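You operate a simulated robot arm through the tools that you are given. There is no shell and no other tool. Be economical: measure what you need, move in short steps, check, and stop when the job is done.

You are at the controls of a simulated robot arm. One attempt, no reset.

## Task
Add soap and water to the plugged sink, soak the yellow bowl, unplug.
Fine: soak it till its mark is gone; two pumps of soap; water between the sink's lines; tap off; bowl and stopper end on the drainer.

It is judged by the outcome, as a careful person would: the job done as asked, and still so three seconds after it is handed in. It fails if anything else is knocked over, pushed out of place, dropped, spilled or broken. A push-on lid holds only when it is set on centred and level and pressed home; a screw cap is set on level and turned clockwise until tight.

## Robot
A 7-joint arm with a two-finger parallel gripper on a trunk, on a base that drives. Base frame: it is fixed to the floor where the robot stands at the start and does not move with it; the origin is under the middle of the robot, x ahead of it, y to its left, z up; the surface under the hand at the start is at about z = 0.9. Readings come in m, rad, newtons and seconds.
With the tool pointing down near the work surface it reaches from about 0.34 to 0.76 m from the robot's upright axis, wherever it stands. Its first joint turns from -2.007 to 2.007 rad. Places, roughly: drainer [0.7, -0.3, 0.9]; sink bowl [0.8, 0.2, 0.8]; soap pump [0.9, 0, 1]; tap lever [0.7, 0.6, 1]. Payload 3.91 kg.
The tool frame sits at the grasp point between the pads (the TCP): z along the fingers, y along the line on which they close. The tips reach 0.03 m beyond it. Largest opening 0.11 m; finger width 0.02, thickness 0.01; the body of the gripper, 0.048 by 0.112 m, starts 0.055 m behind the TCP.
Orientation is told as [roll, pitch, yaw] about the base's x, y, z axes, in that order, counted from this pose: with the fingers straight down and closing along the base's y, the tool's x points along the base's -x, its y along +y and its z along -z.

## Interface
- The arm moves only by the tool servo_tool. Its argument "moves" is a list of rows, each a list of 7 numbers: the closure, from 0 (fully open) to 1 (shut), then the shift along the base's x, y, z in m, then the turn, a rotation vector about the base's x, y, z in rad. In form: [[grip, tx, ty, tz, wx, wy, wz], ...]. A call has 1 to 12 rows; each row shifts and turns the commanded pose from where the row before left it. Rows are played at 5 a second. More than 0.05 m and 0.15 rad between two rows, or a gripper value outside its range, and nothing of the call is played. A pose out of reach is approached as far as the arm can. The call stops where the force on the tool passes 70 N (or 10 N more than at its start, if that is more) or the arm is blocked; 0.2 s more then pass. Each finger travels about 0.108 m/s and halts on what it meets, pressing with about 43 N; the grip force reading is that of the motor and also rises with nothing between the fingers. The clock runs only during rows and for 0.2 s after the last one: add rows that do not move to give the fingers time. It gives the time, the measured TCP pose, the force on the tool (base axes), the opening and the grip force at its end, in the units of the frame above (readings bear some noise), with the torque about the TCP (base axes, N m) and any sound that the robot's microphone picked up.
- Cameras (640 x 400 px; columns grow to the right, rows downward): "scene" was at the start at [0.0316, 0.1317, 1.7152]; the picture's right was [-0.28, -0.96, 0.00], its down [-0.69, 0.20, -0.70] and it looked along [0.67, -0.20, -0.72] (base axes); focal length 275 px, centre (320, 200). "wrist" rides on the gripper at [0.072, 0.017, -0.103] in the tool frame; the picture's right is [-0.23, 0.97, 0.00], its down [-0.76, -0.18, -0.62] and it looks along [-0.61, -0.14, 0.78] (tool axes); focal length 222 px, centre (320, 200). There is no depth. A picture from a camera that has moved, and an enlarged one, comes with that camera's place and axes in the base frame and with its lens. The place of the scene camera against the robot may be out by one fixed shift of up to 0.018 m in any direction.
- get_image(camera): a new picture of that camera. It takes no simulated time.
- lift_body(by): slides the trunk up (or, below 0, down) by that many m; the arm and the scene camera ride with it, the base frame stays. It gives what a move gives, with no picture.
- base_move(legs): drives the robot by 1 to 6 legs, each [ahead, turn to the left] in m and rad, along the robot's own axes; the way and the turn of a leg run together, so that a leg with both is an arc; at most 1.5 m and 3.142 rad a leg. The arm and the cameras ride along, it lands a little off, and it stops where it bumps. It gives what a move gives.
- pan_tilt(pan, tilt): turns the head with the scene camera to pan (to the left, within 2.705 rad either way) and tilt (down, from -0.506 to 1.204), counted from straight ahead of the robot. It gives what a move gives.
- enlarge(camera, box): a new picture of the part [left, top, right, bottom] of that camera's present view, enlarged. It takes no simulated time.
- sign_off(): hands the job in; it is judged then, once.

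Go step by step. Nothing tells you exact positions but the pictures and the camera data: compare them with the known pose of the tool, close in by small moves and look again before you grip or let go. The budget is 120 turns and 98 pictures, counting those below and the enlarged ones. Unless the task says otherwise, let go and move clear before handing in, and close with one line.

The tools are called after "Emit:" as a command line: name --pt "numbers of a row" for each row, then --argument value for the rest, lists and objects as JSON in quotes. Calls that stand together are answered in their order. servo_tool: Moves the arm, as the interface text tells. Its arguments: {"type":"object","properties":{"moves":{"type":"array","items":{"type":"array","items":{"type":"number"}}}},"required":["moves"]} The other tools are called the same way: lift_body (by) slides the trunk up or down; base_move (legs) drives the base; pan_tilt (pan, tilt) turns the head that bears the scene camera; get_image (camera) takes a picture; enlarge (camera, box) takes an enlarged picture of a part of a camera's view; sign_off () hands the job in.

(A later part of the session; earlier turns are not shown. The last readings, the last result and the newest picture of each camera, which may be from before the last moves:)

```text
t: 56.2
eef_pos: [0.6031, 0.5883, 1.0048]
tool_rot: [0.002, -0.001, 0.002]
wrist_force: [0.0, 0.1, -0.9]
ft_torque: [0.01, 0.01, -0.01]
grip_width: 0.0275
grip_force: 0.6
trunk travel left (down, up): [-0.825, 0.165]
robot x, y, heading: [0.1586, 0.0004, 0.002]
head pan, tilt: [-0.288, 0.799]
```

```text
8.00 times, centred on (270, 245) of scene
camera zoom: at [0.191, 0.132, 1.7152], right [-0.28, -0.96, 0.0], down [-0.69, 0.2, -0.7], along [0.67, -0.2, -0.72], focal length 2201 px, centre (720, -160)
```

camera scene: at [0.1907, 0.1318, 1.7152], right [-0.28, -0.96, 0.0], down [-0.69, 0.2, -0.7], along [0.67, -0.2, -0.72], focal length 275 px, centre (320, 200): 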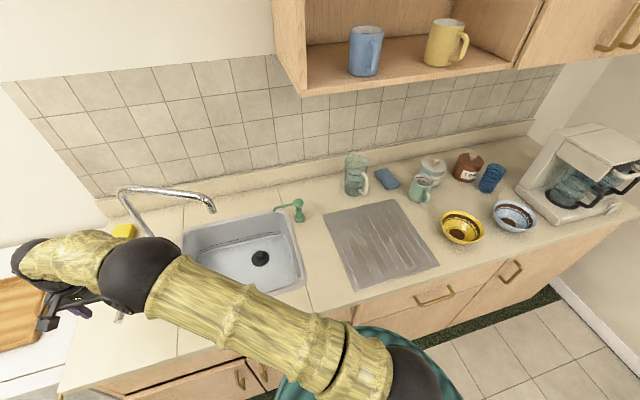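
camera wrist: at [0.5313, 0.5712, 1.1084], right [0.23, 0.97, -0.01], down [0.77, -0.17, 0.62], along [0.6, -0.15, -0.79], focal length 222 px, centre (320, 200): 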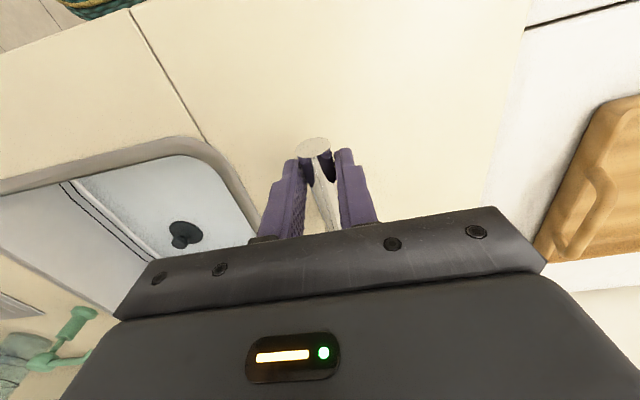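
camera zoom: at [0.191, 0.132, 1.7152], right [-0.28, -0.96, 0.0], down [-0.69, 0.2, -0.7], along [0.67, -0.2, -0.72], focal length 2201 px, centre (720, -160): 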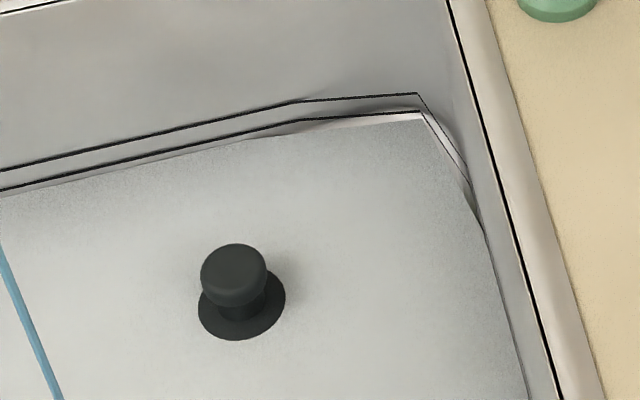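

The level is still about 5 px below the lower line and rising around 0.25 px/s, so mid-band is roughly a minute off. Meanwhile I'll leave the tap running and go look at the bowl with the wrist camera.

Emit:
servo_tool --pt "0.4 0 0 0 0 0 0" --pt "0.4 0 0 0 0 0 0" --pt "0.4 0 0 0.045 0 0 0" --pt "0.4 0 0 0.045 0 0 0" --pt "0.4 0 -0.02 0.04 0 0 0" --pt "0 0 -0.045 0.02 0 0 0" --pt "0 0 -0.045 0 0 0 0" --pt "0 0 -0.045 0 0 0 0" --pt "0 0 -0.045 0 0 0 0" --pt "0 0 -0.045 0 0 0 0" --pt "0 0 -0.045 0 0 0 0" --pt "0 0 -0.045 0 0 0 0"

Emit:
servo_tool --pt "0 0 -0.047 0 0 0 0" --pt "0 0 -0.047 0 0 0 0" --pt "0 0 -0.047 0 0 0 0" --pt "0 0 -0.047 0 0 0 0" --pt "0 0 -0.047 0 0 0 0" --pt "0 0 -0.047 0 0 0 0" --pt "0 0 -0.047 0 0 0 0" --pt "0 0 -0.047 0 0 0 0" --pt "0 0 -0.047 0 0 0 0" --pt "0 0 -0.047 0 0 0 0" --pt "0 0 -0.047 0 0 0 0" --pt "0 0 -0.047 0 0 0 0"

Emit:
get_image --camera "wrist"

Emit:
get_image --camera "scene"

```text
t: 58.9
eef_pos: [0.6031, 0.2506, 1.1538]
tool_rot: [0.001, 0.0, 0.004]
wrist_force: [0.2, -0.3, -0.7]
ft_torque: [0.01, -0.02, 0.03]
grip_width: 0.11
grip_force: 0.0
trunk travel left (down, up): [-0.825, 0.165]
robot x, y, heading: [0.1606, 0.0024, -0.002]
head pan, tilt: [-0.288, 0.799]
```

```text
t: 61.5
eef_pos: [0.6025, -0.3116, 1.1556]
tool_rot: [-0.001, 0.002, 0.002]
wrist_force: [0.1, -0.3, -0.1]
ft_torque: [0.03, 0.01, -0.02]
grip_width: 0.1098
grip_force: 0.1
trunk travel left (down, up): [-0.825, 0.165]
robot x, y, heading: [0.1607, 0.0005, -0.0]
head pan, tilt: [-0.288, 0.799]
```

```text
68 pictures are left
camera wrist: at [0.5322, -0.294, 1.2592], right [0.23, 0.97, 0.0], down [0.76, -0.18, 0.62], along [0.61, -0.14, -0.78], focal length 222 px, centre (320, 200)
```

wrist: 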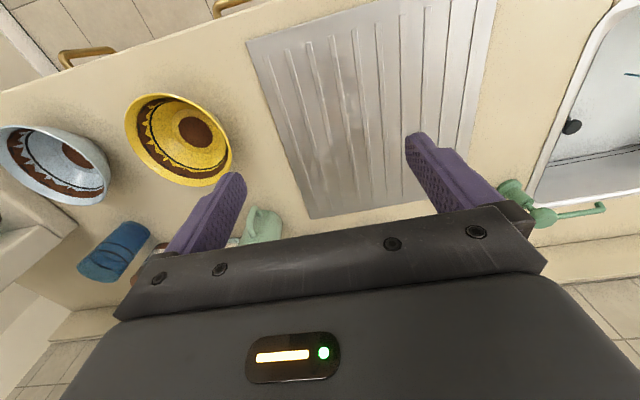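

```text
67 pictures are left
camera scene: at [0.1912, 0.1299, 1.7153], right [-0.28, -0.96, 0.0], down [-0.69, 0.2, -0.7], along [0.67, -0.2, -0.72], focal length 275 px, centre (320, 200)
```

scene: 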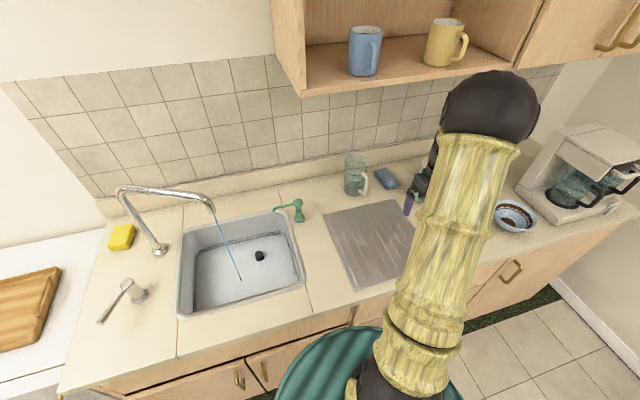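

The bowl's centre is at about (0.618, -0.522), its rim about 0.145 m across. I'll zoom on it and check the water level.

Emit:
enlarge --camera "wrist" --box '[0, 60, 256, 220]'

Emit:
enlarge --camera "scene" --box '[230, 220, 310, 270]'

```text
2.50 times, centred on (128, 140) of wrist
camera zoom: at [0.5322, -0.294, 1.2592], right [0.23, 0.97, 0.0], down [0.76, -0.18, 0.62], along [0.61, -0.14, -0.78], focal length 555 px, centre (800, 350)
```

zoom: 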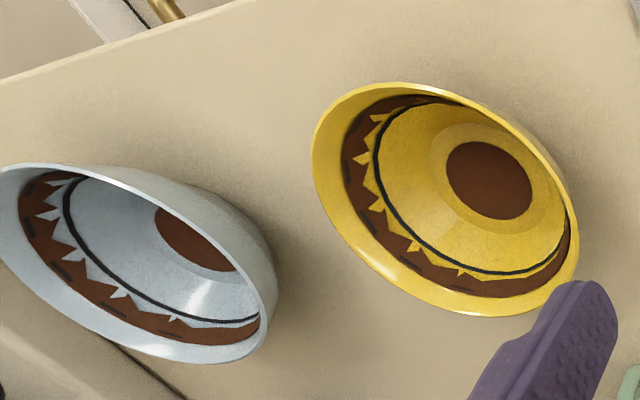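

```text
8.00 times, centred on (270, 245) of scene
camera zoom: at [0.1912, 0.1299, 1.7153], right [-0.28, -0.96, 0.0], down [-0.69, 0.2, -0.7], along [0.67, -0.2, -0.72], focal length 2201 px, centre (720, -160)
```

zoom: 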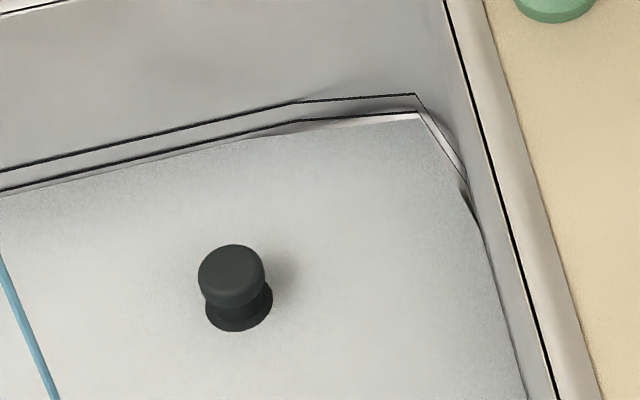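

Water is still about 4 px below the lower line, so there is time. I'll turn the hand by -90° and move above the bowl's front rim to get its geometry precisely.

Emit:
servo_tool --pt "0.3 -0.01 -0.02 0 0 0 -0.143" --pt "0.3 -0.01 -0.02 0 0 0 -0.143" --pt "0.3 -0.01 -0.02 0 0 0 -0.143" --pt "0.3 -0.01 -0.02 0 0 0 -0.143" --pt "0.3 -0.01 -0.02 0 0 0 -0.143" --pt "0.3 -0.005 -0.02 0 0 0 -0.143" --pt "0.3 0 -0.02 0 0 0 -0.143" --pt "0.3 0 -0.02 0 0 0 -0.143" --pt "0.3 0 -0.02 -0.01 0 0 -0.143" --pt "0.3 0 -0.02 -0.02 0 0 -0.143" --pt "0.3 0 -0.01 -0.03 0 0 -0.141" --pt "0.3 0 0 0 0 0 0"

Emit:
get_image --camera "wrist"

Emit:
enlarge --camera "scene" --box '[350, 150, 560, 280]'

```text
t: 64.0
eef_pos: [0.5481, -0.5184, 1.0946]
tool_rot: [-0.001, 0.001, -1.573]
wrist_force: [-0.8, 0.2, 0.8]
ft_torque: [-0.01, 0.02, 0.02]
grip_width: 0.0772
grip_force: 0.1
trunk travel left (down, up): [-0.825, 0.165]
robot x, y, heading: [0.1583, 0.0009, 0.006]
head pan, tilt: [-0.288, 0.799]
```

```text
64 pictures are left
camera wrist: at [0.5668, -0.445, 1.1988], right [0.97, -0.23, 0.0], down [-0.18, -0.76, 0.62], along [-0.14, -0.61, -0.78], focal length 222 px, centre (320, 200)
```

wrist: 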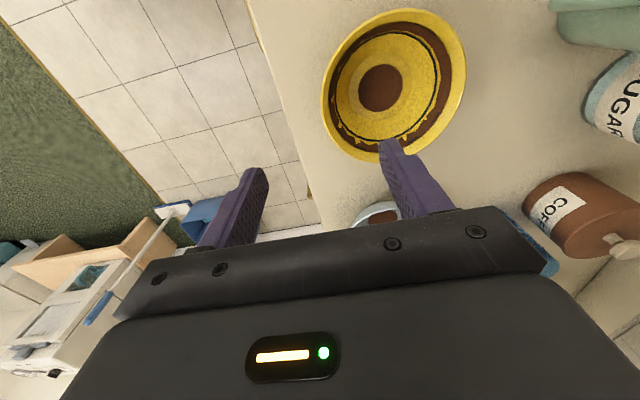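

```text
3.05 times, centred on (455, 215) of scene
camera zoom: at [0.1905, 0.1321, 1.7152], right [-0.28, -0.96, 0.0], down [-0.69, 0.2, -0.7], along [0.67, -0.2, -0.72], focal length 839 px, centre (-91, 154)
```

zoom: 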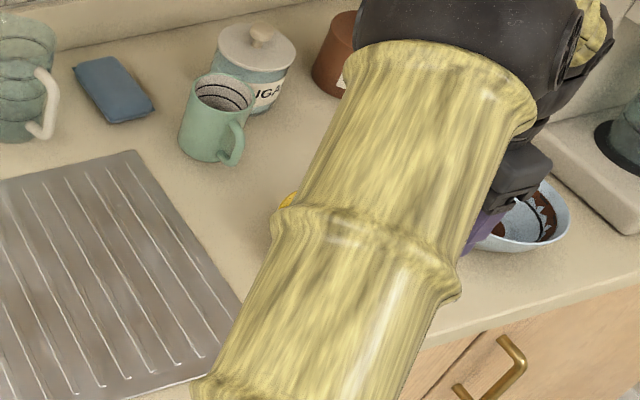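

The bowl's centre is (0.624, -0.521), with rim radius about 0.067 and rim height about 0.955. Now I'll return to the lever so I can shut the tap in time.

Emit:
servo_tool --pt "0.3 0 0.03 0.03 0 0 0.143" --pt "0.3 0 0.045 0.02 0 0 0.143" --pt "0.3 0 0.045 0.01 0 0 0.143" --pt "0.3 0 0.047 0 0 0 0.143" --pt "0.3 0 0.047 0 0 0 0.143" --pt "0.3 0 0.047 0 0 0 0.143" --pt "0.3 0 0.047 0 0 0 0.143" --pt "0.3 0 0.047 0 0 0 0.143" --pt "0.3 0 0.047 0 0 0 0.143" --pt "0.3 0 0.047 0 0 0 0.143" --pt "0.3 0 0.047 0 0 0 0.143" --pt "0.3 0 0.047 0 0 0 0"

Emit:
servo_tool --pt "0.3 0.005 0.047 0 0 0 0" --pt "0.3 0.005 0.047 0 0 0 0" --pt "0.3 0.005 0.047 0 0 0 0" --pt "0.3 0.005 0.047 0 0 0 0" --pt "0.3 0.005 0.047 0 0 0 0" --pt "0.3 0.005 0.047 0 0 0 0" --pt "0.3 0.005 0.047 0 0 0 0" --pt "0.3 0.005 0.047 0 0 0 0" --pt "0.3 0.005 0.047 0 0 0 0" --pt "0.3 0.005 0.047 0 0 0 0" --pt "0.3 0.002 0.047 0 0 0 0" --pt "0.3 0 0.03 0 0 0 0"

Emit:
get_image --camera "wrist"

Emit:
enlarge --camera "scene" --box '[230, 220, 310, 270]'

```text
t: 66.7
eef_pos: [0.5442, 0.0239, 1.1574]
tool_rot: [-0.003, 0.001, 0.004]
wrist_force: [0.0, 0.3, -0.5]
ft_torque: [-0.02, 0.01, -0.03]
grip_width: 0.077
grip_force: 0.1
trunk travel left (down, up): [-0.825, 0.165]
robot x, y, heading: [0.1628, -0.003, 0.001]
head pan, tilt: [-0.288, 0.799]
```

```text
t: 69.2
eef_pos: [0.6005, 0.5726, 1.157]
tool_rot: [-0.003, 0.002, 0.004]
wrist_force: [0.4, 0.3, -0.3]
ft_torque: [0.0, 0.0, -0.01]
grip_width: 0.0771
grip_force: 0.1
trunk travel left (down, up): [-0.825, 0.165]
robot x, y, heading: [0.159, 0.0005, 0.008]
head pan, tilt: [-0.288, 0.799]
```

```text
62 pictures are left
camera wrist: at [0.5303, 0.5896, 1.2608], right [0.22, 0.97, 0.0], down [0.76, -0.17, 0.62], along [0.61, -0.14, -0.78], focal length 222 px, centre (320, 200)
```

wrist: 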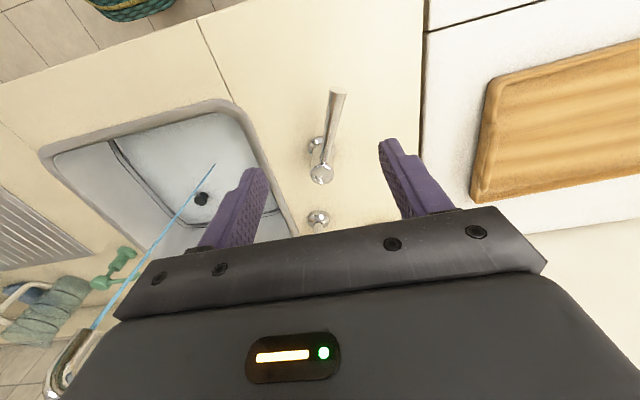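

```text
8.00 times, centred on (270, 245) of scene
camera zoom: at [0.1914, 0.1333, 1.7151], right [-0.28, -0.96, 0.0], down [-0.69, 0.2, -0.7], along [0.67, -0.2, -0.72], focal length 2201 px, centre (720, -160)
```

zoom: 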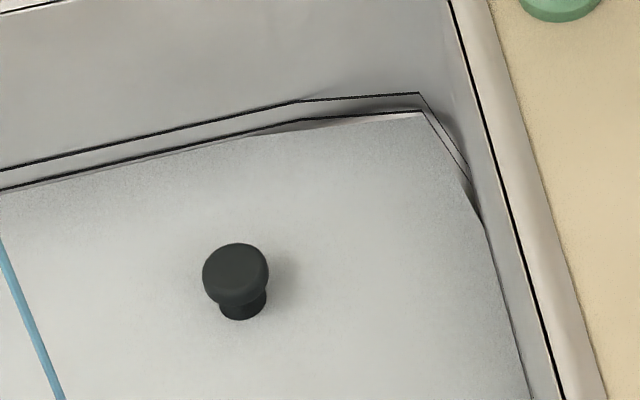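

Water is nearly at the lower line, so mid-band should come in around 30 s. I'll straddle the lever again and wait.

Emit:
servo_tool --pt "0.3 0 0.01 -0.045 0 0 0" --pt "0.3 0 0 -0.045 0 0 0" --pt "0.3 0 0 -0.045 0 0 0" --pt "0.3 0 0 -0.018 0 0 0" --pt "0.3 0 0 0 0 0 0" --pt "0.3 0 0 0 0 0 0" --pt "0.3 0 0 0 0 0 0" --pt "0.3 0 0 0 0 0 0" --pt "0.3 0 0 0 0 0 0" --pt "0.3 0 0 0 0 0 0" --pt "0.3 0 0 0 0 0 0" --pt "0.3 0 0 0 0 0 0"

Emit:
servo_tool --pt "0.3 0 0 0 0 0 0" --pt "0.3 0 0 0 0 0 0" --pt "0.3 0 0 0 0 0 0" --pt "0.3 0 0 0 0 0 0" --pt "0.3 0 0 0 0 0 0" --pt "0.3 0 0 0 0 0 0" --pt "0.3 0 0 0 0 0 0" --pt "0.3 0 0 0 0 0 0" --pt "0.3 0 0 0 0 0 0" --pt "0.3 0 0 0 0 0 0" --pt "0.3 0 0 0 0 0 0" --pt "0.3 0 0 0 0 0 0"

Emit:
servo_tool --pt "0.3 0 0 0 0 0 0" --pt "0.3 0 0 0 0 0 0" --pt "0.3 0 0 0 0 0 0" --pt "0.3 0 0 0 0 0 0" --pt "0.3 0 0 0 0 0 0" --pt "0.3 0 0 0 0 0 0" --pt "0.3 0 0 0 0 0 0" --pt "0.3 0 0 0 0 0 0" --pt "0.3 0 0 0 0 0 0" --pt "0.3 0 0 0 0 0 0" --pt "0.3 0 0 0 0 0 0" --pt "0.3 0 0 0 0 0 0"

Emit:
servo_tool --pt "0.3 0 0 0 0 0 0" --pt "0.3 0 0 0 0 0 0" --pt "0.3 0 0 0 0 0 0" --pt "0.3 0 0 0 0 0 0" --pt "0.3 0 0 0 0 0 0" --pt "0.3 0 0 0 0 0 0" --pt "0.3 0 0 0 0 0 0" --pt "0.3 0 0 0 0 0 0" --pt "0.3 0 0 0 0 0 0" --pt "0.3 0 0 0 0 0 0" --pt "0.3 0 0 0 0 0 0" --pt "0.3 0 0 0 0 0 0"

Emit:
servo_tool --pt "0.3 0 0 0 0 0 0" --pt "0.3 0 0 0 0 0 0" --pt "0.3 0 0 0 0 0 0" --pt "0.3 0 0 0 0 0 0" --pt "0.3 0 0 0 0 0 0" --pt "0.3 0 0 0 0 0 0" --pt "0.3 0 0 0 0 0 0" --pt "0.3 0 0 0 0 0 0" --pt "0.3 0 0 0 0 0 0" --pt "0.3 0 0 0 0 0 0" --pt "0.3 0 0 0 0 0 0" --pt "0.3 0 0 0 0 0 0"

Emit:
servo_tool --pt "0.3 0 0 0 0 0 0" --pt "0.3 0 0 0 0 0 0" --pt "0.3 0 0 0 0 0 0" --pt "0.3 0 0 0 0 0 0" --pt "0.3 0 0 0 0 0 0" --pt "0.3 0 0 0 0 0 0" --pt "0.3 0 0 0 0 0 0" --pt "0.3 0 0 0 0 0 0" --pt "0.3 0 0 0 0 0 0" --pt "0.3 0 0 0 0 0 0" --pt "0.3 0 0 0 0 0 0" --pt "0.3 0 0 0 0 0 0"

Emit:
servo_tool --pt "0.3 0 0 0 0 0 0" --pt "0.3 0 0 0 0 0 0" --pt "0.3 0 0 0 0 0 0" --pt "0.3 0 0 0 0 0 0" --pt "0.3 0 0 0 0 0 0" --pt "0.3 0 0 0 0 0 0" --pt "0.3 0 0 0 0 0 0" --pt "0.3 0 0 0 0 0 0" --pt "0.3 0 0 0 0 0 0" --pt "0.3 0 0 0 0 0 0" --pt "0.3 0 0 0 0 0 0" --pt "0.3 0 0 0 0 0 0"

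Emit:
enlarge --camera "scene" --box '[230, 220, 310, 270]'

Emit:
get_image --camera "wrist"

```text
t: 71.8
eef_pos: [0.6028, 0.581, 1.0024]
tool_rot: [0.0, 0.0, 0.003]
wrist_force: [0.0, -0.6, 0.6]
ft_torque: [-0.02, -0.01, 0.02]
grip_width: 0.0769
grip_force: 0.0
trunk travel left (down, up): [-0.825, 0.165]
robot x, y, heading: [0.159, -0.0, 0.004]
head pan, tilt: [-0.288, 0.799]
```

```text
t: 74.5
eef_pos: [0.6018, 0.5802, 1.0023]
tool_rot: [-0.002, 0.0, 0.004]
wrist_force: [-0.3, -0.8, 0.4]
ft_torque: [0.0, 0.02, -0.02]
grip_width: 0.0771
grip_force: 0.0
trunk travel left (down, up): [-0.825, 0.165]
robot x, y, heading: [0.161, -0.0019, 0.002]
head pan, tilt: [-0.288, 0.799]
```

```text
t: 77.0
eef_pos: [0.6022, 0.58, 1.0037]
tool_rot: [0.0, 0.0, 0.003]
wrist_force: [-0.2, 0.3, 0.5]
ft_torque: [0.01, 0.02, -0.03]
grip_width: 0.077
grip_force: 0.1
trunk travel left (down, up): [-0.825, 0.165]
robot x, y, heading: [0.1613, 0.0012, 0.003]
head pan, tilt: [-0.288, 0.799]
```

```text
t: 79.7
eef_pos: [0.6024, 0.5815, 1.0021]
tool_rot: [0.0, -0.001, 0.005]
wrist_force: [-1.0, 0.0, -0.2]
ft_torque: [0.04, -0.01, 0.02]
grip_width: 0.077
grip_force: 0.0
trunk travel left (down, up): [-0.825, 0.165]
robot x, y, heading: [0.1607, 0.0018, 0.005]
head pan, tilt: [-0.288, 0.799]
```

```text
t: 82.2
eef_pos: [0.6027, 0.5808, 1.0024]
tool_rot: [0.001, 0.0, 0.002]
wrist_force: [-1.0, -0.7, 0.1]
ft_torque: [-0.02, -0.02, 0.0]
grip_width: 0.077
grip_force: 0.0
trunk travel left (down, up): [-0.825, 0.165]
robot x, y, heading: [0.16, -0.0015, 0.002]
head pan, tilt: [-0.288, 0.799]
```

```text
t: 84.8
eef_pos: [0.6027, 0.5809, 1.0019]
tool_rot: [0.0, 0.001, 0.004]
wrist_force: [0.1, 0.0, -0.6]
ft_torque: [-0.01, 0.0, -0.02]
grip_width: 0.0772
grip_force: 0.2
trunk travel left (down, up): [-0.825, 0.165]
robot x, y, heading: [0.1553, -0.0028, 0.003]
head pan, tilt: [-0.288, 0.799]
```

```text
t: 87.5
eef_pos: [0.6025, 0.5801, 1.0027]
tool_rot: [0.001, 0.001, 0.004]
wrist_force: [0.2, -0.2, 0.0]
ft_torque: [0.01, 0.01, 0.02]
grip_width: 0.0769
grip_force: 0.1
trunk travel left (down, up): [-0.825, 0.165]
robot x, y, heading: [0.1604, -0.0036, -0.002]
head pan, tilt: [-0.288, 0.799]
```

```text
8.00 times, centred on (270, 245) of scene
camera zoom: at [0.191, 0.132, 1.7152], right [-0.28, -0.96, 0.0], down [-0.69, 0.2, -0.7], along [0.67, -0.2, -0.72], focal length 2201 px, centre (720, -160)
```

zoom: 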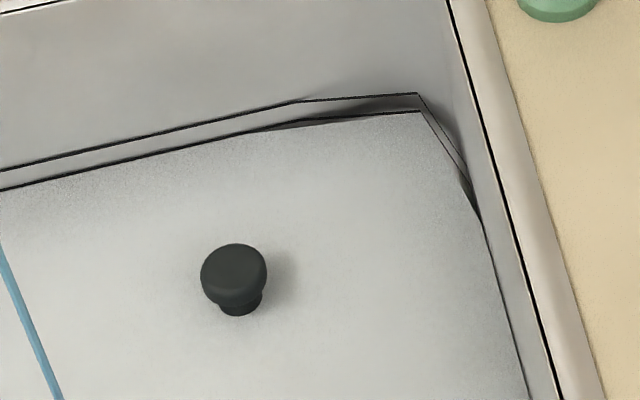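

```text
59 pictures are left
camera wrist: at [0.5317, 0.5981, 1.1072], right [0.22, 0.97, 0.0], down [0.76, -0.17, 0.62], along [0.61, -0.14, -0.78], focal length 222 px, centre (320, 200)
```

wrist: 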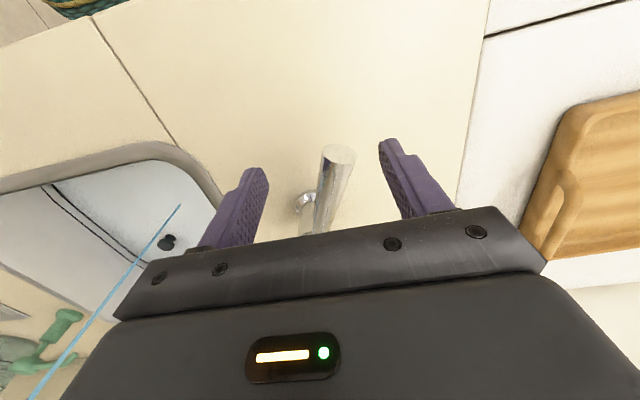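

The level has just reached the lower line. The fill is slow, so I'll wait more.

Emit:
servo_tool --pt "0.3 0 0 0 0 0 0" --pt "0.3 0 0 0 0 0 0" --pt "0.3 0 0 0 0 0 0" --pt "0.3 0 0 0 0 0 0" --pt "0.3 0 0 0 0 0 0" --pt "0.3 0 0 0 0 0 0" --pt "0.3 0 0 0 0 0 0" --pt "0.3 0 0 0 0 0 0" --pt "0.3 0 0 0 0 0 0" --pt "0.3 0 0 0 0 0 0" --pt "0.3 0 0 0 0 0 0" --pt "0.3 0 0 0 0 0 0"

Emit:
servo_tool --pt "0.3 0 0 0 0 0 0" --pt "0.3 0 0 0 0 0 0" --pt "0.3 0 0 0 0 0 0" --pt "0.3 0 0 0 0 0 0" --pt "0.3 0 0 0 0 0 0" --pt "0.3 0 0 0 0 0 0" --pt "0.3 0 0 0 0 0 0" --pt "0.3 0 0 0 0 0 0" --pt "0.3 0 0 0 0 0 0" --pt "0.3 0 0 0 0 0 0" --pt "0.3 0 0 0 0 0 0" --pt "0.3 0 0 0 0 0 0"

Emit:
servo_tool --pt "0.3 0 0 0 0 0 0" --pt "0.3 0 0 0 0 0 0" --pt "0.3 0 0 0 0 0 0" --pt "0.3 0 0 0 0 0 0" --pt "0.3 0 0 0 0 0 0" --pt "0.3 0 0 0 0 0 0" --pt "0.3 0 0 0 0 0 0" --pt "0.3 0 0 0 0 0 0" --pt "0.3 0 0 0 0 0 0" --pt "0.3 0 0 0 0 0 0" --pt "0.3 0 0 0 0 0 0" --pt "0.3 0 0 0 0 0 0"

Emit:
servo_tool --pt "0.3 0 0 0 0 0 0" --pt "0.3 0 0 0 0 0 0" --pt "0.3 0 0 0 0 0 0" --pt "0.3 0 0 0 0 0 0" --pt "0.3 0 0 0 0 0 0" --pt "0.3 0 0 0 0 0 0" --pt "0.3 0 0 0 0 0 0" --pt "0.3 0 0 0 0 0 0" --pt "0.3 0 0 0 0 0 0" --pt "0.3 0 0 0 0 0 0" --pt "0.3 0 0 0 0 0 0" --pt "0.3 0 0 0 0 0 0"

Emit:
servo_tool --pt "0.3 0 0 0 0 0 0" --pt "0.3 0 0 0 0 0 0" --pt "0.3 0 0 0 0 0 0" --pt "0.3 0 0 0 0 0 0" --pt "0.3 0 0 0 0 0 0" --pt "0.3 0 0 0 0 0 0" --pt "0.3 0 0 0 0 0 0" --pt "0.3 0 0 0 0 0 0" --pt "0.3 0 0 0 0 0 0" --pt "0.3 0 0 0 0 0 0" --pt "0.3 0 0 0 0 0 0" --pt "0.3 0 0 0 0 0 0"

Emit:
servo_tool --pt "0.3 0 0 0 0 0 0" --pt "0.3 0 0 0 0 0 0" --pt "0.3 0 0 0 0 0 0" --pt "0.3 0 0 0 0 0 0" --pt "0.3 0 0 0 0 0 0" --pt "0.3 0 0 0 0 0 0" --pt "0.3 0 0 0 0 0 0" --pt "0.3 0 0 0 0 0 0" --pt "0.3 0 0 0 0 0 0" --pt "0.3 0 0 0 0 0 0" --pt "0.3 0 0 0 0 0 0" --pt "0.3 0 0 0 0 0 0"

Emit:
servo_tool --pt "0.3 0 0 0 0 0 0" --pt "0.3 0 0 0 0 0 0" --pt "0.3 0 0 0 0 0 0" --pt "0.3 0 0 0 0 0 0" --pt "0.3 0 0 0 0 0 0" --pt "0.3 0 0 0 0 0 0" --pt "0.3 0 0 0 0 0 0" --pt "0.3 0 0 0 0 0 0" --pt "0.3 0 0 0 0 0 0" --pt "0.3 0 0 0 0 0 0" --pt "0.3 0 0 0 0 0 0" --pt "0.3 0 0 0 0 0 0"

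Emit:
servo_tool --pt "0.3 0 0 0 0 0 0" --pt "0.3 0 0 0 0 0 0" --pt "0.3 0 0 0 0 0 0" --pt "0.3 0 0 0 0 0 0" --pt "0.3 0 0 0 0 0 0" --pt "0.3 0 0 0 0 0 0" --pt "0.3 0 0 0 0 0 0" --pt "0.3 0 0 0 0 0 0" --pt "0.3 0 0 0 0 0 0" --pt "0.3 0 0 0 0 0 0" --pt "0.3 0 0 0 0 0 0" --pt "0.3 0 0 0 0 0 0"

Emit:
enlarge --camera "scene" --box '[230, 220, 310, 270]'

```text
t: 90.0
eef_pos: [0.6028, 0.581, 1.0032]
tool_rot: [0.0, -0.002, 0.004]
wrist_force: [-0.3, -0.8, -0.1]
ft_torque: [-0.02, 0.03, -0.02]
grip_width: 0.0772
grip_force: 0.0
trunk travel left (down, up): [-0.825, 0.165]
robot x, y, heading: [0.1611, -0.0038, 0.003]
head pan, tilt: [-0.288, 0.799]
```

```text
t: 92.7
eef_pos: [0.6022, 0.5804, 1.0029]
tool_rot: [-0.001, 0.0, 0.002]
wrist_force: [-0.7, 0.2, 0.2]
ft_torque: [0.0, -0.01, -0.03]
grip_width: 0.077
grip_force: 0.1
trunk travel left (down, up): [-0.825, 0.165]
robot x, y, heading: [0.1605, 0.0042, -0.004]
head pan, tilt: [-0.288, 0.799]
```

```text
t: 95.2
eef_pos: [0.6026, 0.5813, 1.003]
tool_rot: [0.0, 0.001, 0.001]
wrist_force: [0.0, -0.9, -0.2]
ft_torque: [-0.05, -0.03, -0.03]
grip_width: 0.0772
grip_force: 0.0
trunk travel left (down, up): [-0.825, 0.165]
robot x, y, heading: [0.157, 0.0031, 0.004]
head pan, tilt: [-0.288, 0.799]
```

```text
t: 97.8
eef_pos: [0.6019, 0.5802, 1.0037]
tool_rot: [-0.001, 0.0, 0.004]
wrist_force: [-1.0, -1.0, 0.3]
ft_torque: [0.01, 0.04, -0.02]
grip_width: 0.0772
grip_force: 0.1
trunk travel left (down, up): [-0.825, 0.165]
robot x, y, heading: [0.1578, 0.0026, 0.001]
head pan, tilt: [-0.288, 0.799]
```

```text
t: 100.5
eef_pos: [0.6025, 0.5817, 1.0032]
tool_rot: [0.0, -0.001, 0.004]
wrist_force: [-0.8, 0.8, 0.1]
ft_torque: [-0.01, 0.01, -0.01]
grip_width: 0.077
grip_force: 0.0
trunk travel left (down, up): [-0.825, 0.165]
robot x, y, heading: [0.1591, 0.0022, 0.001]
head pan, tilt: [-0.288, 0.799]
```

```text
t: 103.0
eef_pos: [0.6017, 0.5807, 1.0042]
tool_rot: [-0.001, -0.001, 0.004]
wrist_force: [0.3, 0.7, 0.3]
ft_torque: [0.0, 0.0, 0.02]
grip_width: 0.077
grip_force: 0.0
trunk travel left (down, up): [-0.825, 0.165]
robot x, y, heading: [0.161, -0.0, 0.002]
head pan, tilt: [-0.288, 0.799]
```

```text
t: 105.7
eef_pos: [0.602, 0.5815, 1.0017]
tool_rot: [0.0, -0.001, 0.004]
wrist_force: [-0.2, 0.4, 0.0]
ft_torque: [0.01, -0.02, 0.02]
grip_width: 0.0767
grip_force: 0.0
trunk travel left (down, up): [-0.825, 0.165]
robot x, y, heading: [0.1598, -0.0013, 0.008]
head pan, tilt: [-0.288, 0.799]
```

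```text
t: 108.2
eef_pos: [0.6022, 0.5806, 1.0031]
tool_rot: [-0.001, 0.0, 0.004]
wrist_force: [0.3, 0.2, 0.0]
ft_torque: [0.03, -0.01, 0.0]
grip_width: 0.0771
grip_force: 0.0
trunk travel left (down, up): [-0.825, 0.165]
robot x, y, heading: [0.1588, 0.0009, 0.001]
head pan, tilt: [-0.288, 0.799]
```

```text
8.00 times, centred on (270, 245) of scene
camera zoom: at [0.191, 0.132, 1.7152], right [-0.28, -0.96, 0.0], down [-0.69, 0.2, -0.7], along [0.67, -0.2, -0.72], focal length 2201 px, centre (720, -160)
```

zoom: 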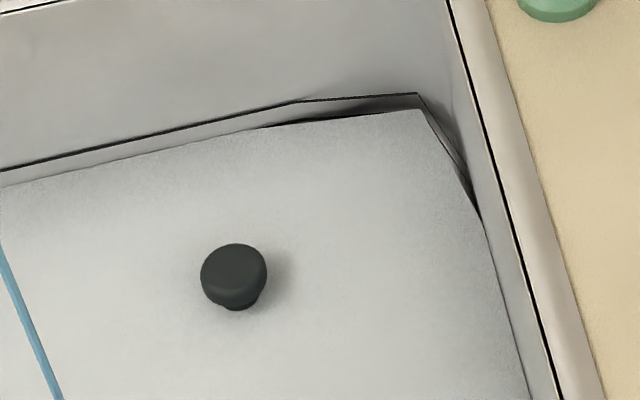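

The level is now just above the lower line, about 20% into the band. I'll wait another 20 s or so and then shut the tap.

Emit:
servo_tool --pt "0.3 0 0 0 0 0 0" --pt "0.3 0 0 0 0 0 0" --pt "0.3 0 0 0 0 0 0" --pt "0.3 0 0 0 0 0 0" --pt "0.3 0 0 0 0 0 0" --pt "0.3 0 0 0 0 0 0" --pt "0.3 0 0 0 0 0 0" --pt "0.3 0 0 0 0 0 0" --pt "0.3 0 0 0 0 0 0" --pt "0.3 0 0 0 0 0 0" --pt "0.3 0 0 0 0 0 0" --pt "0.3 0 0 0 0 0 0"

Emit:
servo_tool --pt "0.3 0 0 0 0 0 0" --pt "0.3 0 0 0 0 0 0" --pt "0.3 0 0 0 0 0 0" --pt "0.3 0 0 0 0 0 0" --pt "0.3 0 0 0 0 0 0" --pt "0.3 0 0 0 0 0 0" --pt "0.3 0 0 0 0 0 0" --pt "0.3 0 0 0 0 0 0" --pt "0.3 0 0 0 0 0 0" --pt "0.3 0 0 0 0 0 0" --pt "0.3 0 0 0 0 0 0" --pt "0.3 0 0 0 0 0 0"

Emit:
servo_tool --pt "0.3 0 0 0 0 0 0" --pt "0.3 0 0 0 0 0 0" --pt "0.3 0 0 0 0 0 0" --pt "0.3 0 0 0 0 0 0" --pt "0.3 0 0 0 0 0 0" --pt "0.3 0 0 0 0 0 0" --pt "0.3 0 0 0 0 0 0" --pt "0.3 0 0 0 0 0 0" --pt "0.3 0 0 0 0 0 0" --pt "0.3 0 0 0 0 0 0" --pt "0.3 0 0 0 0 0 0" --pt "0.3 0 0 0 0 0 0"

Emit:
servo_tool --pt "0.3 0 0 0 0 0 0" --pt "0.3 0 0 0 0 0 0" --pt "0.3 0 0 0 0 0 0" --pt "0.3 0 0 0 0 0 0" --pt "0.3 0 0 0 0 0 0" --pt "0.3 0 0 0 0 0 0" --pt "0.3 0 0 0 0 0 0" --pt "0.3 0 0 0 0 0 0" --pt "0.3 0 0 0 0 0 0" --pt "0.3 0 0 0 0 0 0" --pt "0.3 0 0 0 0 0 0" --pt "0.3 0 0 0 0 0 0"

Emit:
servo_tool --pt "0.3 0 0 0 0 0 0" --pt "0.3 0 0 0 0 0 0" --pt "0.3 0 0 0 0 0 0" --pt "0.3 0 0 0 0 0 0" --pt "0.3 0 0 0 0 0 0" --pt "0.3 0 0 0 0 0 0" --pt "0.3 0 0 0 0 0 0" --pt "0.3 0 0 0 0 0 0" --pt "0.3 0 0 0 0 0 0" --pt "0.3 0 0 0 0 0 0" --pt "0.3 0 0 0 0 0 0" --pt "0.3 0 0 0 0 0 0"

Emit:
servo_tool --pt "0.3 0 0 0 0 0 0" --pt "0.3 0 0 0 0 0 0" --pt "0.3 0 0 0 0 0 0" --pt "0.3 0 0 0 0 0 0" --pt "0.3 0 0 0 0 0 0" --pt "0.3 0 0 0 0 0 0" --pt "0.3 0 0 0 0 0 0" --pt "0.3 0 0 0 0 0 0" --pt "0.3 0 0 0 0 0 0" --pt "0.3 0 0 0 0 0 0" --pt "0.3 0 0 0 0 0 0" --pt "0.3 0 0 0 0 0 0"

Emit:
servo_tool --pt "0.3 0 0 0 0 0 0" --pt "0.3 0 0 0 0 0 0" --pt "0.3 0 0 0 0 0 0" --pt "0.3 0 0 0 0 0 0" --pt "0.3 0 0 0 0 0 0" --pt "0.3 0 0 0 0 0 0" --pt "0.3 0 0 0 0 0 0" --pt "0.3 0 0 0 0 0 0" --pt "0.3 0 0 0 0 0 0" --pt "0.3 0 0 0 0 0 0" --pt "0.3 0 0 0 0 0 0" --pt "0.3 0 0 0 0 0 0"

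Emit:
servo_tool --pt "0.5 0 0 0 0 0 0" --pt "0.75 0 0.005 0 0 0 0" --pt "0.75 0 0 0 0 0 0" --pt "0.75 0 0 0 0 0 0" --pt "0.75 0 0 0 0 0 0" --pt "0.75 0 0 0 0 0 0" --pt "0.75 0 0 0 0 0 0" --pt "0.75 0 0 0 0 0 0" --pt "0.75 0 0 0 0 0 0" --pt "0.75 0 0 0 0 0 0"

Emit:
enlarge --camera "scene" --box '[230, 220, 310, 270]'

```text
t: 110.8
eef_pos: [0.6017, 0.5805, 1.0026]
tool_rot: [0.001, 0.002, 0.004]
wrist_force: [0.7, -1.1, 0.5]
ft_torque: [0.02, 0.01, 0.01]
grip_width: 0.0769
grip_force: 0.0
trunk travel left (down, up): [-0.825, 0.165]
robot x, y, heading: [0.154, 0.0003, 0.006]
head pan, tilt: [-0.288, 0.799]
```

```text
t: 113.5
eef_pos: [0.6013, 0.58, 1.0029]
tool_rot: [0.0, 0.0, 0.004]
wrist_force: [-0.4, 0.5, 0.0]
ft_torque: [0.01, -0.05, -0.01]
grip_width: 0.077
grip_force: 0.0
trunk travel left (down, up): [-0.825, 0.165]
robot x, y, heading: [0.1595, -0.0007, 0.002]
head pan, tilt: [-0.288, 0.799]
```

```text
t: 116.0
eef_pos: [0.6026, 0.5803, 1.003]
tool_rot: [0.0, -0.001, 0.004]
wrist_force: [0.9, -0.3, -0.5]
ft_torque: [0.0, 0.05, -0.01]
grip_width: 0.0772
grip_force: 0.0
trunk travel left (down, up): [-0.825, 0.165]
robot x, y, heading: [0.1601, 0.0004, 0.001]
head pan, tilt: [-0.288, 0.799]
```

```text
t: 118.7
eef_pos: [0.602, 0.5806, 1.0031]
tool_rot: [0.0, 0.0, 0.005]
wrist_force: [0.2, -0.3, 0.1]
ft_torque: [-0.01, 0.01, 0.02]
grip_width: 0.0767
grip_force: 0.0
trunk travel left (down, up): [-0.825, 0.165]
robot x, y, heading: [0.1612, 0.0007, -0.002]
head pan, tilt: [-0.288, 0.799]
```

```text
t: 121.2
eef_pos: [0.6013, 0.5816, 1.003]
tool_rot: [0.0, 0.0, 0.003]
wrist_force: [0.8, 0.5, 0.1]
ft_torque: [0.0, 0.0, 0.03]
grip_width: 0.0771
grip_force: 0.0
trunk travel left (down, up): [-0.825, 0.165]
robot x, y, heading: [0.158, 0.002, 0.003]
head pan, tilt: [-0.288, 0.799]
```

```text
t: 123.8
eef_pos: [0.6014, 0.581, 1.0031]
tool_rot: [0.001, 0.0, 0.004]
wrist_force: [-0.5, -0.5, 0.6]
ft_torque: [0.02, -0.02, -0.01]
grip_width: 0.077
grip_force: 0.1
trunk travel left (down, up): [-0.825, 0.165]
robot x, y, heading: [0.1577, 0.0042, 0.003]
head pan, tilt: [-0.288, 0.799]
```

```text
t: 126.5
eef_pos: [0.6021, 0.5805, 1.0032]
tool_rot: [-0.001, 0.0, 0.003]
wrist_force: [0.1, 0.5, 0.4]
ft_torque: [0.02, 0.02, 0.01]
grip_width: 0.0773
grip_force: 0.1
trunk travel left (down, up): [-0.825, 0.165]
robot x, y, heading: [0.1571, -0.0031, -0.001]
head pan, tilt: [-0.288, 0.799]
```

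```text
t: 128.7
eef_pos: [0.6025, 0.5865, 1.0031]
tool_rot: [0.0, 0.001, 0.002]
wrist_force: [-1.3, 0.4, -0.2]
ft_torque: [0.02, 0.01, -0.02]
grip_width: 0.0276
grip_force: 0.1
trunk travel left (down, up): [-0.825, 0.165]
robot x, y, heading: [0.1589, 0.0006, -0.003]
head pan, tilt: [-0.288, 0.799]
```

```text
8.00 times, centred on (270, 245) of scene
camera zoom: at [0.191, 0.132, 1.7152], right [-0.28, -0.96, 0.0], down [-0.69, 0.2, -0.7], along [0.67, -0.2, -0.72], focal length 2201 px, centre (720, -160)
```

zoom: 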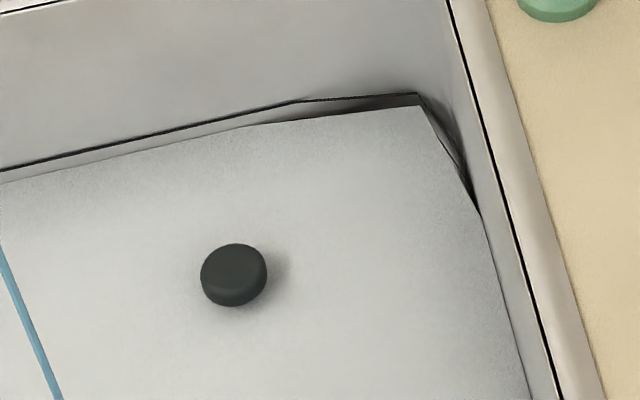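

The level is about a third of the way between the lines. I'll shut the tap by pushing the lever back to its stop.

Emit:
servo_tool --pt "0.75 0 -0.015 0 0 0 0" --pt "0.75 0 -0.015 0 0 0 0" --pt "0.75 0 -0.008 0 0 0 0" --pt "0.75 0 -0.004 0 0 0 0" --pt "0.75 0 0 0 0 0 0"

Emit:
enlarge --camera "scene" --box '[170, 180, 320, 300]'

```text
t: 129.8
eef_pos: [0.602, 0.5461, 1.0008]
tool_rot: [0.001, 0.001, 0.005]
wrist_force: [1.5, 10.5, 3.6]
ft_torque: [0.2, -0.09, 0.07]
grip_width: 0.0324
grip_force: 5.8
trunk travel left (down, up): [-0.825, 0.165]
robot x, y, heading: [0.1572, -0.0033, 0.003]
head pan, tilt: [-0.288, 0.799]
```

```text
3.33 times, centred on (245, 240) of scene
camera zoom: at [0.191, 0.1334, 1.7151], right [-0.28, -0.96, 0.0], down [-0.69, 0.2, -0.7], along [0.67, -0.2, -0.72], focal length 917 px, centre (570, 67)
```

zoom: 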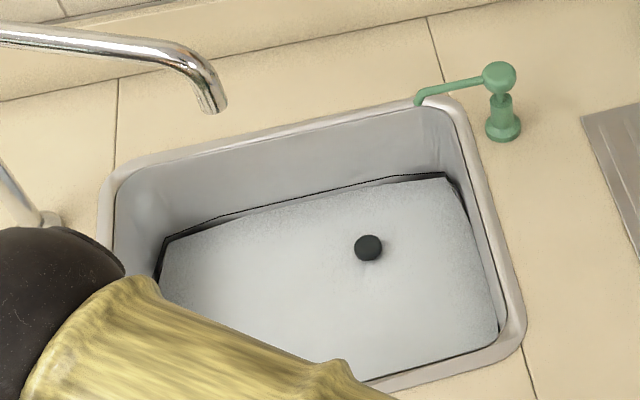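

The tap is off against its stop. I'll release it, rise and travel to the bowl.

Emit:
servo_tool --pt "0.4 0 0.006 0 0 0 0" --pt "0.4 0 0 0 0 0 0" --pt "0.4 0 0 0.045 0 0 0" --pt "0.4 0 0 0.045 0 0 0" --pt "0.4 0 -0.02 0.04 0 0 0" --pt "0.3 -0.005 -0.045 0.02 0 0 0" --pt "0.3 -0.005 -0.047 0 0 0 0" --pt "0.3 -0.005 -0.047 0 0 0 0" --pt "0.3 -0.005 -0.047 0 0 0 0" --pt "0.3 -0.005 -0.047 0 0 0 0" --pt "0.3 -0.005 -0.047 0 0 0 0" --pt "0.3 -0.005 -0.047 0 0 0 0"

Emit:
get_image --camera "scene"

Emit:
servo_tool --pt "0.3 -0.005 -0.047 0 0 0 -0.143" --pt "0.3 -0.005 -0.047 0 0 0 -0.143" --pt "0.3 0 -0.047 0 0 0 -0.143" --pt "0.3 0 -0.047 0 0 0 -0.143" --pt "0.3 0 -0.047 0 0 0 -0.143" --pt "0.3 0 -0.047 0 0 0 -0.143" --pt "0.3 0 -0.047 0 0 0 -0.143" --pt "0.3 0 -0.047 0 0 0 -0.143" --pt "0.3 0 -0.047 0 0 0 -0.143" --pt "0.3 0 -0.047 0 0 0 -0.143" --pt "0.3 0 -0.047 0 0 0 -0.141" --pt "0.3 0 -0.047 0 0 0 0"

Emit:
servo_tool --pt "0.3 0 -0.047 0 0 0 0" --pt "0.3 0 -0.047 0 0 0 0" --pt "0.3 0 -0.047 0 0 0 0" --pt "0.3 0 0 -0.03 0 0 0" --pt "0.3 0 0 -0.03 0 0 0"

Emit:
get_image --camera "wrist"

```text
t: 132.4
eef_pos: [0.5677, 0.2016, 1.1511]
tool_rot: [-0.001, 0.0, 0.002]
wrist_force: [0.4, -0.4, 0.1]
ft_torque: [0.03, -0.02, -0.04]
grip_width: 0.077
grip_force: 0.0
trunk travel left (down, up): [-0.825, 0.165]
robot x, y, heading: [0.1598, -0.0023, 0.002]
head pan, tilt: [-0.288, 0.799]
```

```text
55 pictures are left
camera scene: at [0.1906, 0.1303, 1.7153], right [-0.28, -0.96, 0.0], down [-0.69, 0.2, -0.7], along [0.67, -0.2, -0.72], focal length 275 px, centre (320, 200)
```

scene: 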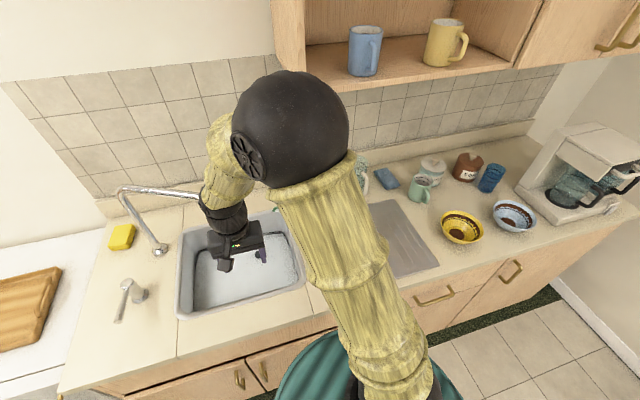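

```text
t: 135.1
eef_pos: [0.5534, -0.3637, 1.1504]
tool_rot: [0.001, 0.0, -1.569]
wrist_force: [0.4, -0.2, -0.2]
ft_torque: [0.04, -0.01, -0.02]
grip_width: 0.0771
grip_force: 0.1
trunk travel left (down, up): [-0.825, 0.165]
robot x, y, heading: [0.1582, -0.001, 0.005]
head pan, tilt: [-0.288, 0.799]
```

```text
t: 136.2
eef_pos: [0.5545, -0.5028, 1.0916]
tool_rot: [0.0, 0.002, -1.567]
wrist_force: [0.8, -0.8, 0.3]
ft_torque: [0.02, 0.01, 0.01]
grip_width: 0.0772
grip_force: 0.1
trunk travel left (down, up): [-0.825, 0.165]
robot x, y, heading: [0.1582, 0.0022, 0.0]
head pan, tilt: [-0.288, 0.799]
```

```text
54 pictures are left
camera wrist: at [0.573, -0.4306, 1.1955], right [0.97, -0.22, 0.0], down [-0.17, -0.76, 0.62], along [-0.14, -0.61, -0.78], focal length 222 px, centre (320, 200)
```

wrist: 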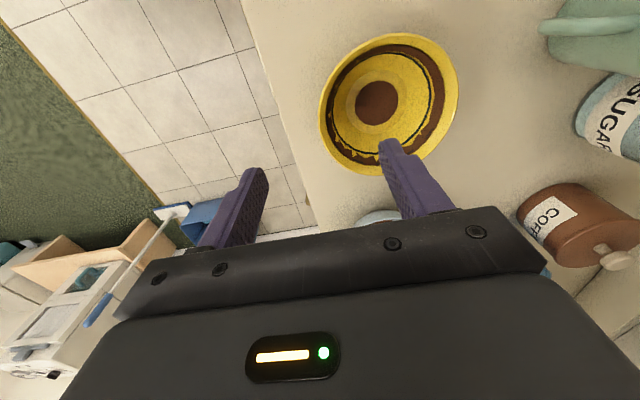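

The hand is over the bowl's front rim. I'll shift y by -0.018 and lower with one finger inside and one outside, then look.

Emit:
servo_tool --pt "0.45 0.002 -0.018 0 0 0 0" --pt "0.45 0 0 -0.04 0 0 0" --pt "0.45 0 0 -0.035 0 0 0" --pt "0.45 0 0 0 0 0 0"

Emit:
get_image --camera "wrist"

```text
t: 137.2
eef_pos: [0.5563, -0.5213, 1.0181]
tool_rot: [0.0, 0.0, -1.568]
wrist_force: [-0.4, 0.0, 0.2]
ft_torque: [0.01, -0.03, -0.01]
grip_width: 0.0605
grip_force: 0.0
trunk travel left (down, up): [-0.825, 0.165]
robot x, y, heading: [0.1577, 0.0057, 0.002]
head pan, tilt: [-0.288, 0.799]
```

```text
53 pictures are left
camera wrist: at [0.5745, -0.4475, 1.1225], right [0.97, -0.22, 0.0], down [-0.17, -0.76, 0.62], along [-0.14, -0.61, -0.78], focal length 222 px, centre (320, 200)
```

wrist: 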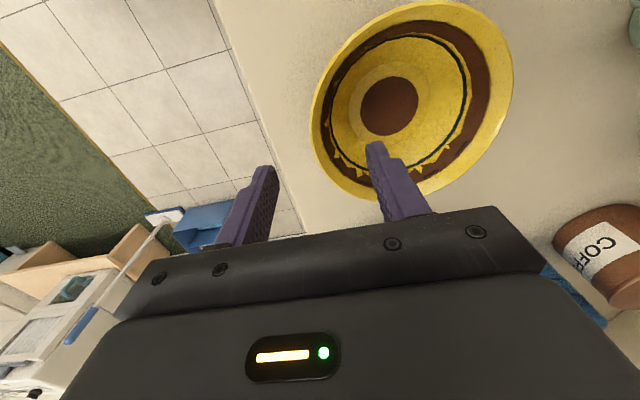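

The rim's front edge at x≈0.557 is centred between the fingers. I'll descend and close.

Emit:
servo_tool --pt "0.45 0.001 0 -0.03 0 0 0" --pt "0.45 0 0 -0.022 0 0 0" --pt "0.45 0 0 0 0 0 0"

Emit:
get_image --camera "wrist"

```text
t: 138.1
eef_pos: [0.5562, -0.521, 0.9648]
tool_rot: [-0.001, 0.001, -1.567]
wrist_force: [0.1, 0.2, 0.1]
ft_torque: [-0.01, -0.01, -0.01]
grip_width: 0.0603
grip_force: 0.1
trunk travel left (down, up): [-0.825, 0.165]
robot x, y, heading: [0.1583, -0.0013, 0.001]
head pan, tilt: [-0.288, 0.799]
```

```text
52 pictures are left
camera wrist: at [0.575, -0.4478, 1.0685], right [0.97, -0.22, 0.0], down [-0.17, -0.76, 0.62], along [-0.14, -0.61, -0.78], focal length 222 px, centre (320, 200)
```

wrist: 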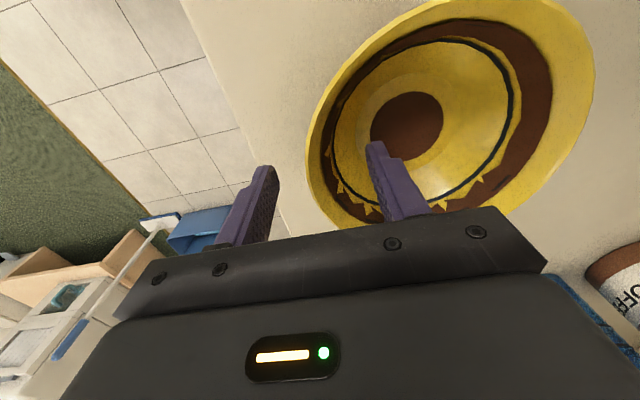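

The inner finger is inside the bowl and the rim is between them. I'll close gently.

Emit:
servo_tool --pt "0.6 0 0 0 0 0 0" --pt "0.75 0 0 0 0 0 0" --pt "0.85 0 0 0 0 0 0" --pt "0.95 0 0 0 0 0 0" --pt "1 0 0 0 0 0 0" --pt "1 0 0 0 0 0 0"

Emit:
servo_tool --pt "1 0 0 0.02 0 0 0" --pt "1 0 0 0.02 0 0 0" --pt "1 0 0 0.03 0 0 0" --pt "1 0 0 0 0 0 0"

Emit:
get_image --camera "wrist"

```text
t: 139.4
eef_pos: [0.5565, -0.5218, 0.9656]
tool_rot: [0.001, -0.002, -1.568]
wrist_force: [3.8, -6.4, 16.2]
ft_torque: [0.25, -1.77, -0.65]
grip_width: 0.0214
grip_force: 43.3
trunk travel left (down, up): [-0.825, 0.165]
robot x, y, heading: [0.1591, 0.0, -0.0]
head pan, tilt: [-0.288, 0.799]
```

```text
t: 140.4
eef_pos: [0.5606, -0.5215, 1.0365]
tool_rot: [0.0, 0.001, -1.567]
wrist_force: [-0.4, 0.1, -2.7]
ft_torque: [0.03, 0.11, -0.03]
grip_width: 0.0074
grip_force: 43.2
trunk travel left (down, up): [-0.825, 0.165]
robot x, y, heading: [0.1588, -0.001, 0.005]
head pan, tilt: [-0.288, 0.799]
```

```text
51 pictures are left
camera wrist: at [0.5789, -0.4483, 1.1404], right [0.97, -0.22, 0.0], down [-0.17, -0.76, 0.62], along [-0.14, -0.61, -0.78], focal length 222 px, centre (320, 200)
```

wrist: 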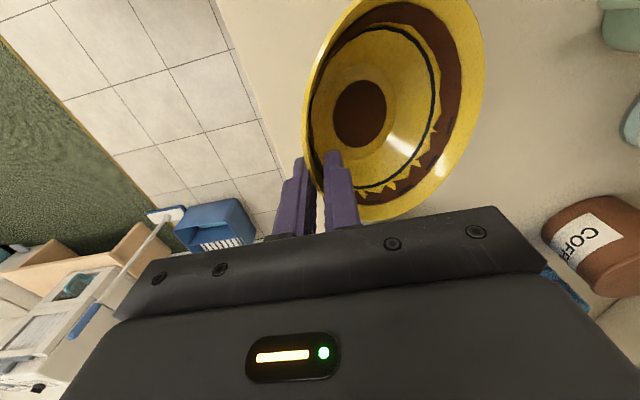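

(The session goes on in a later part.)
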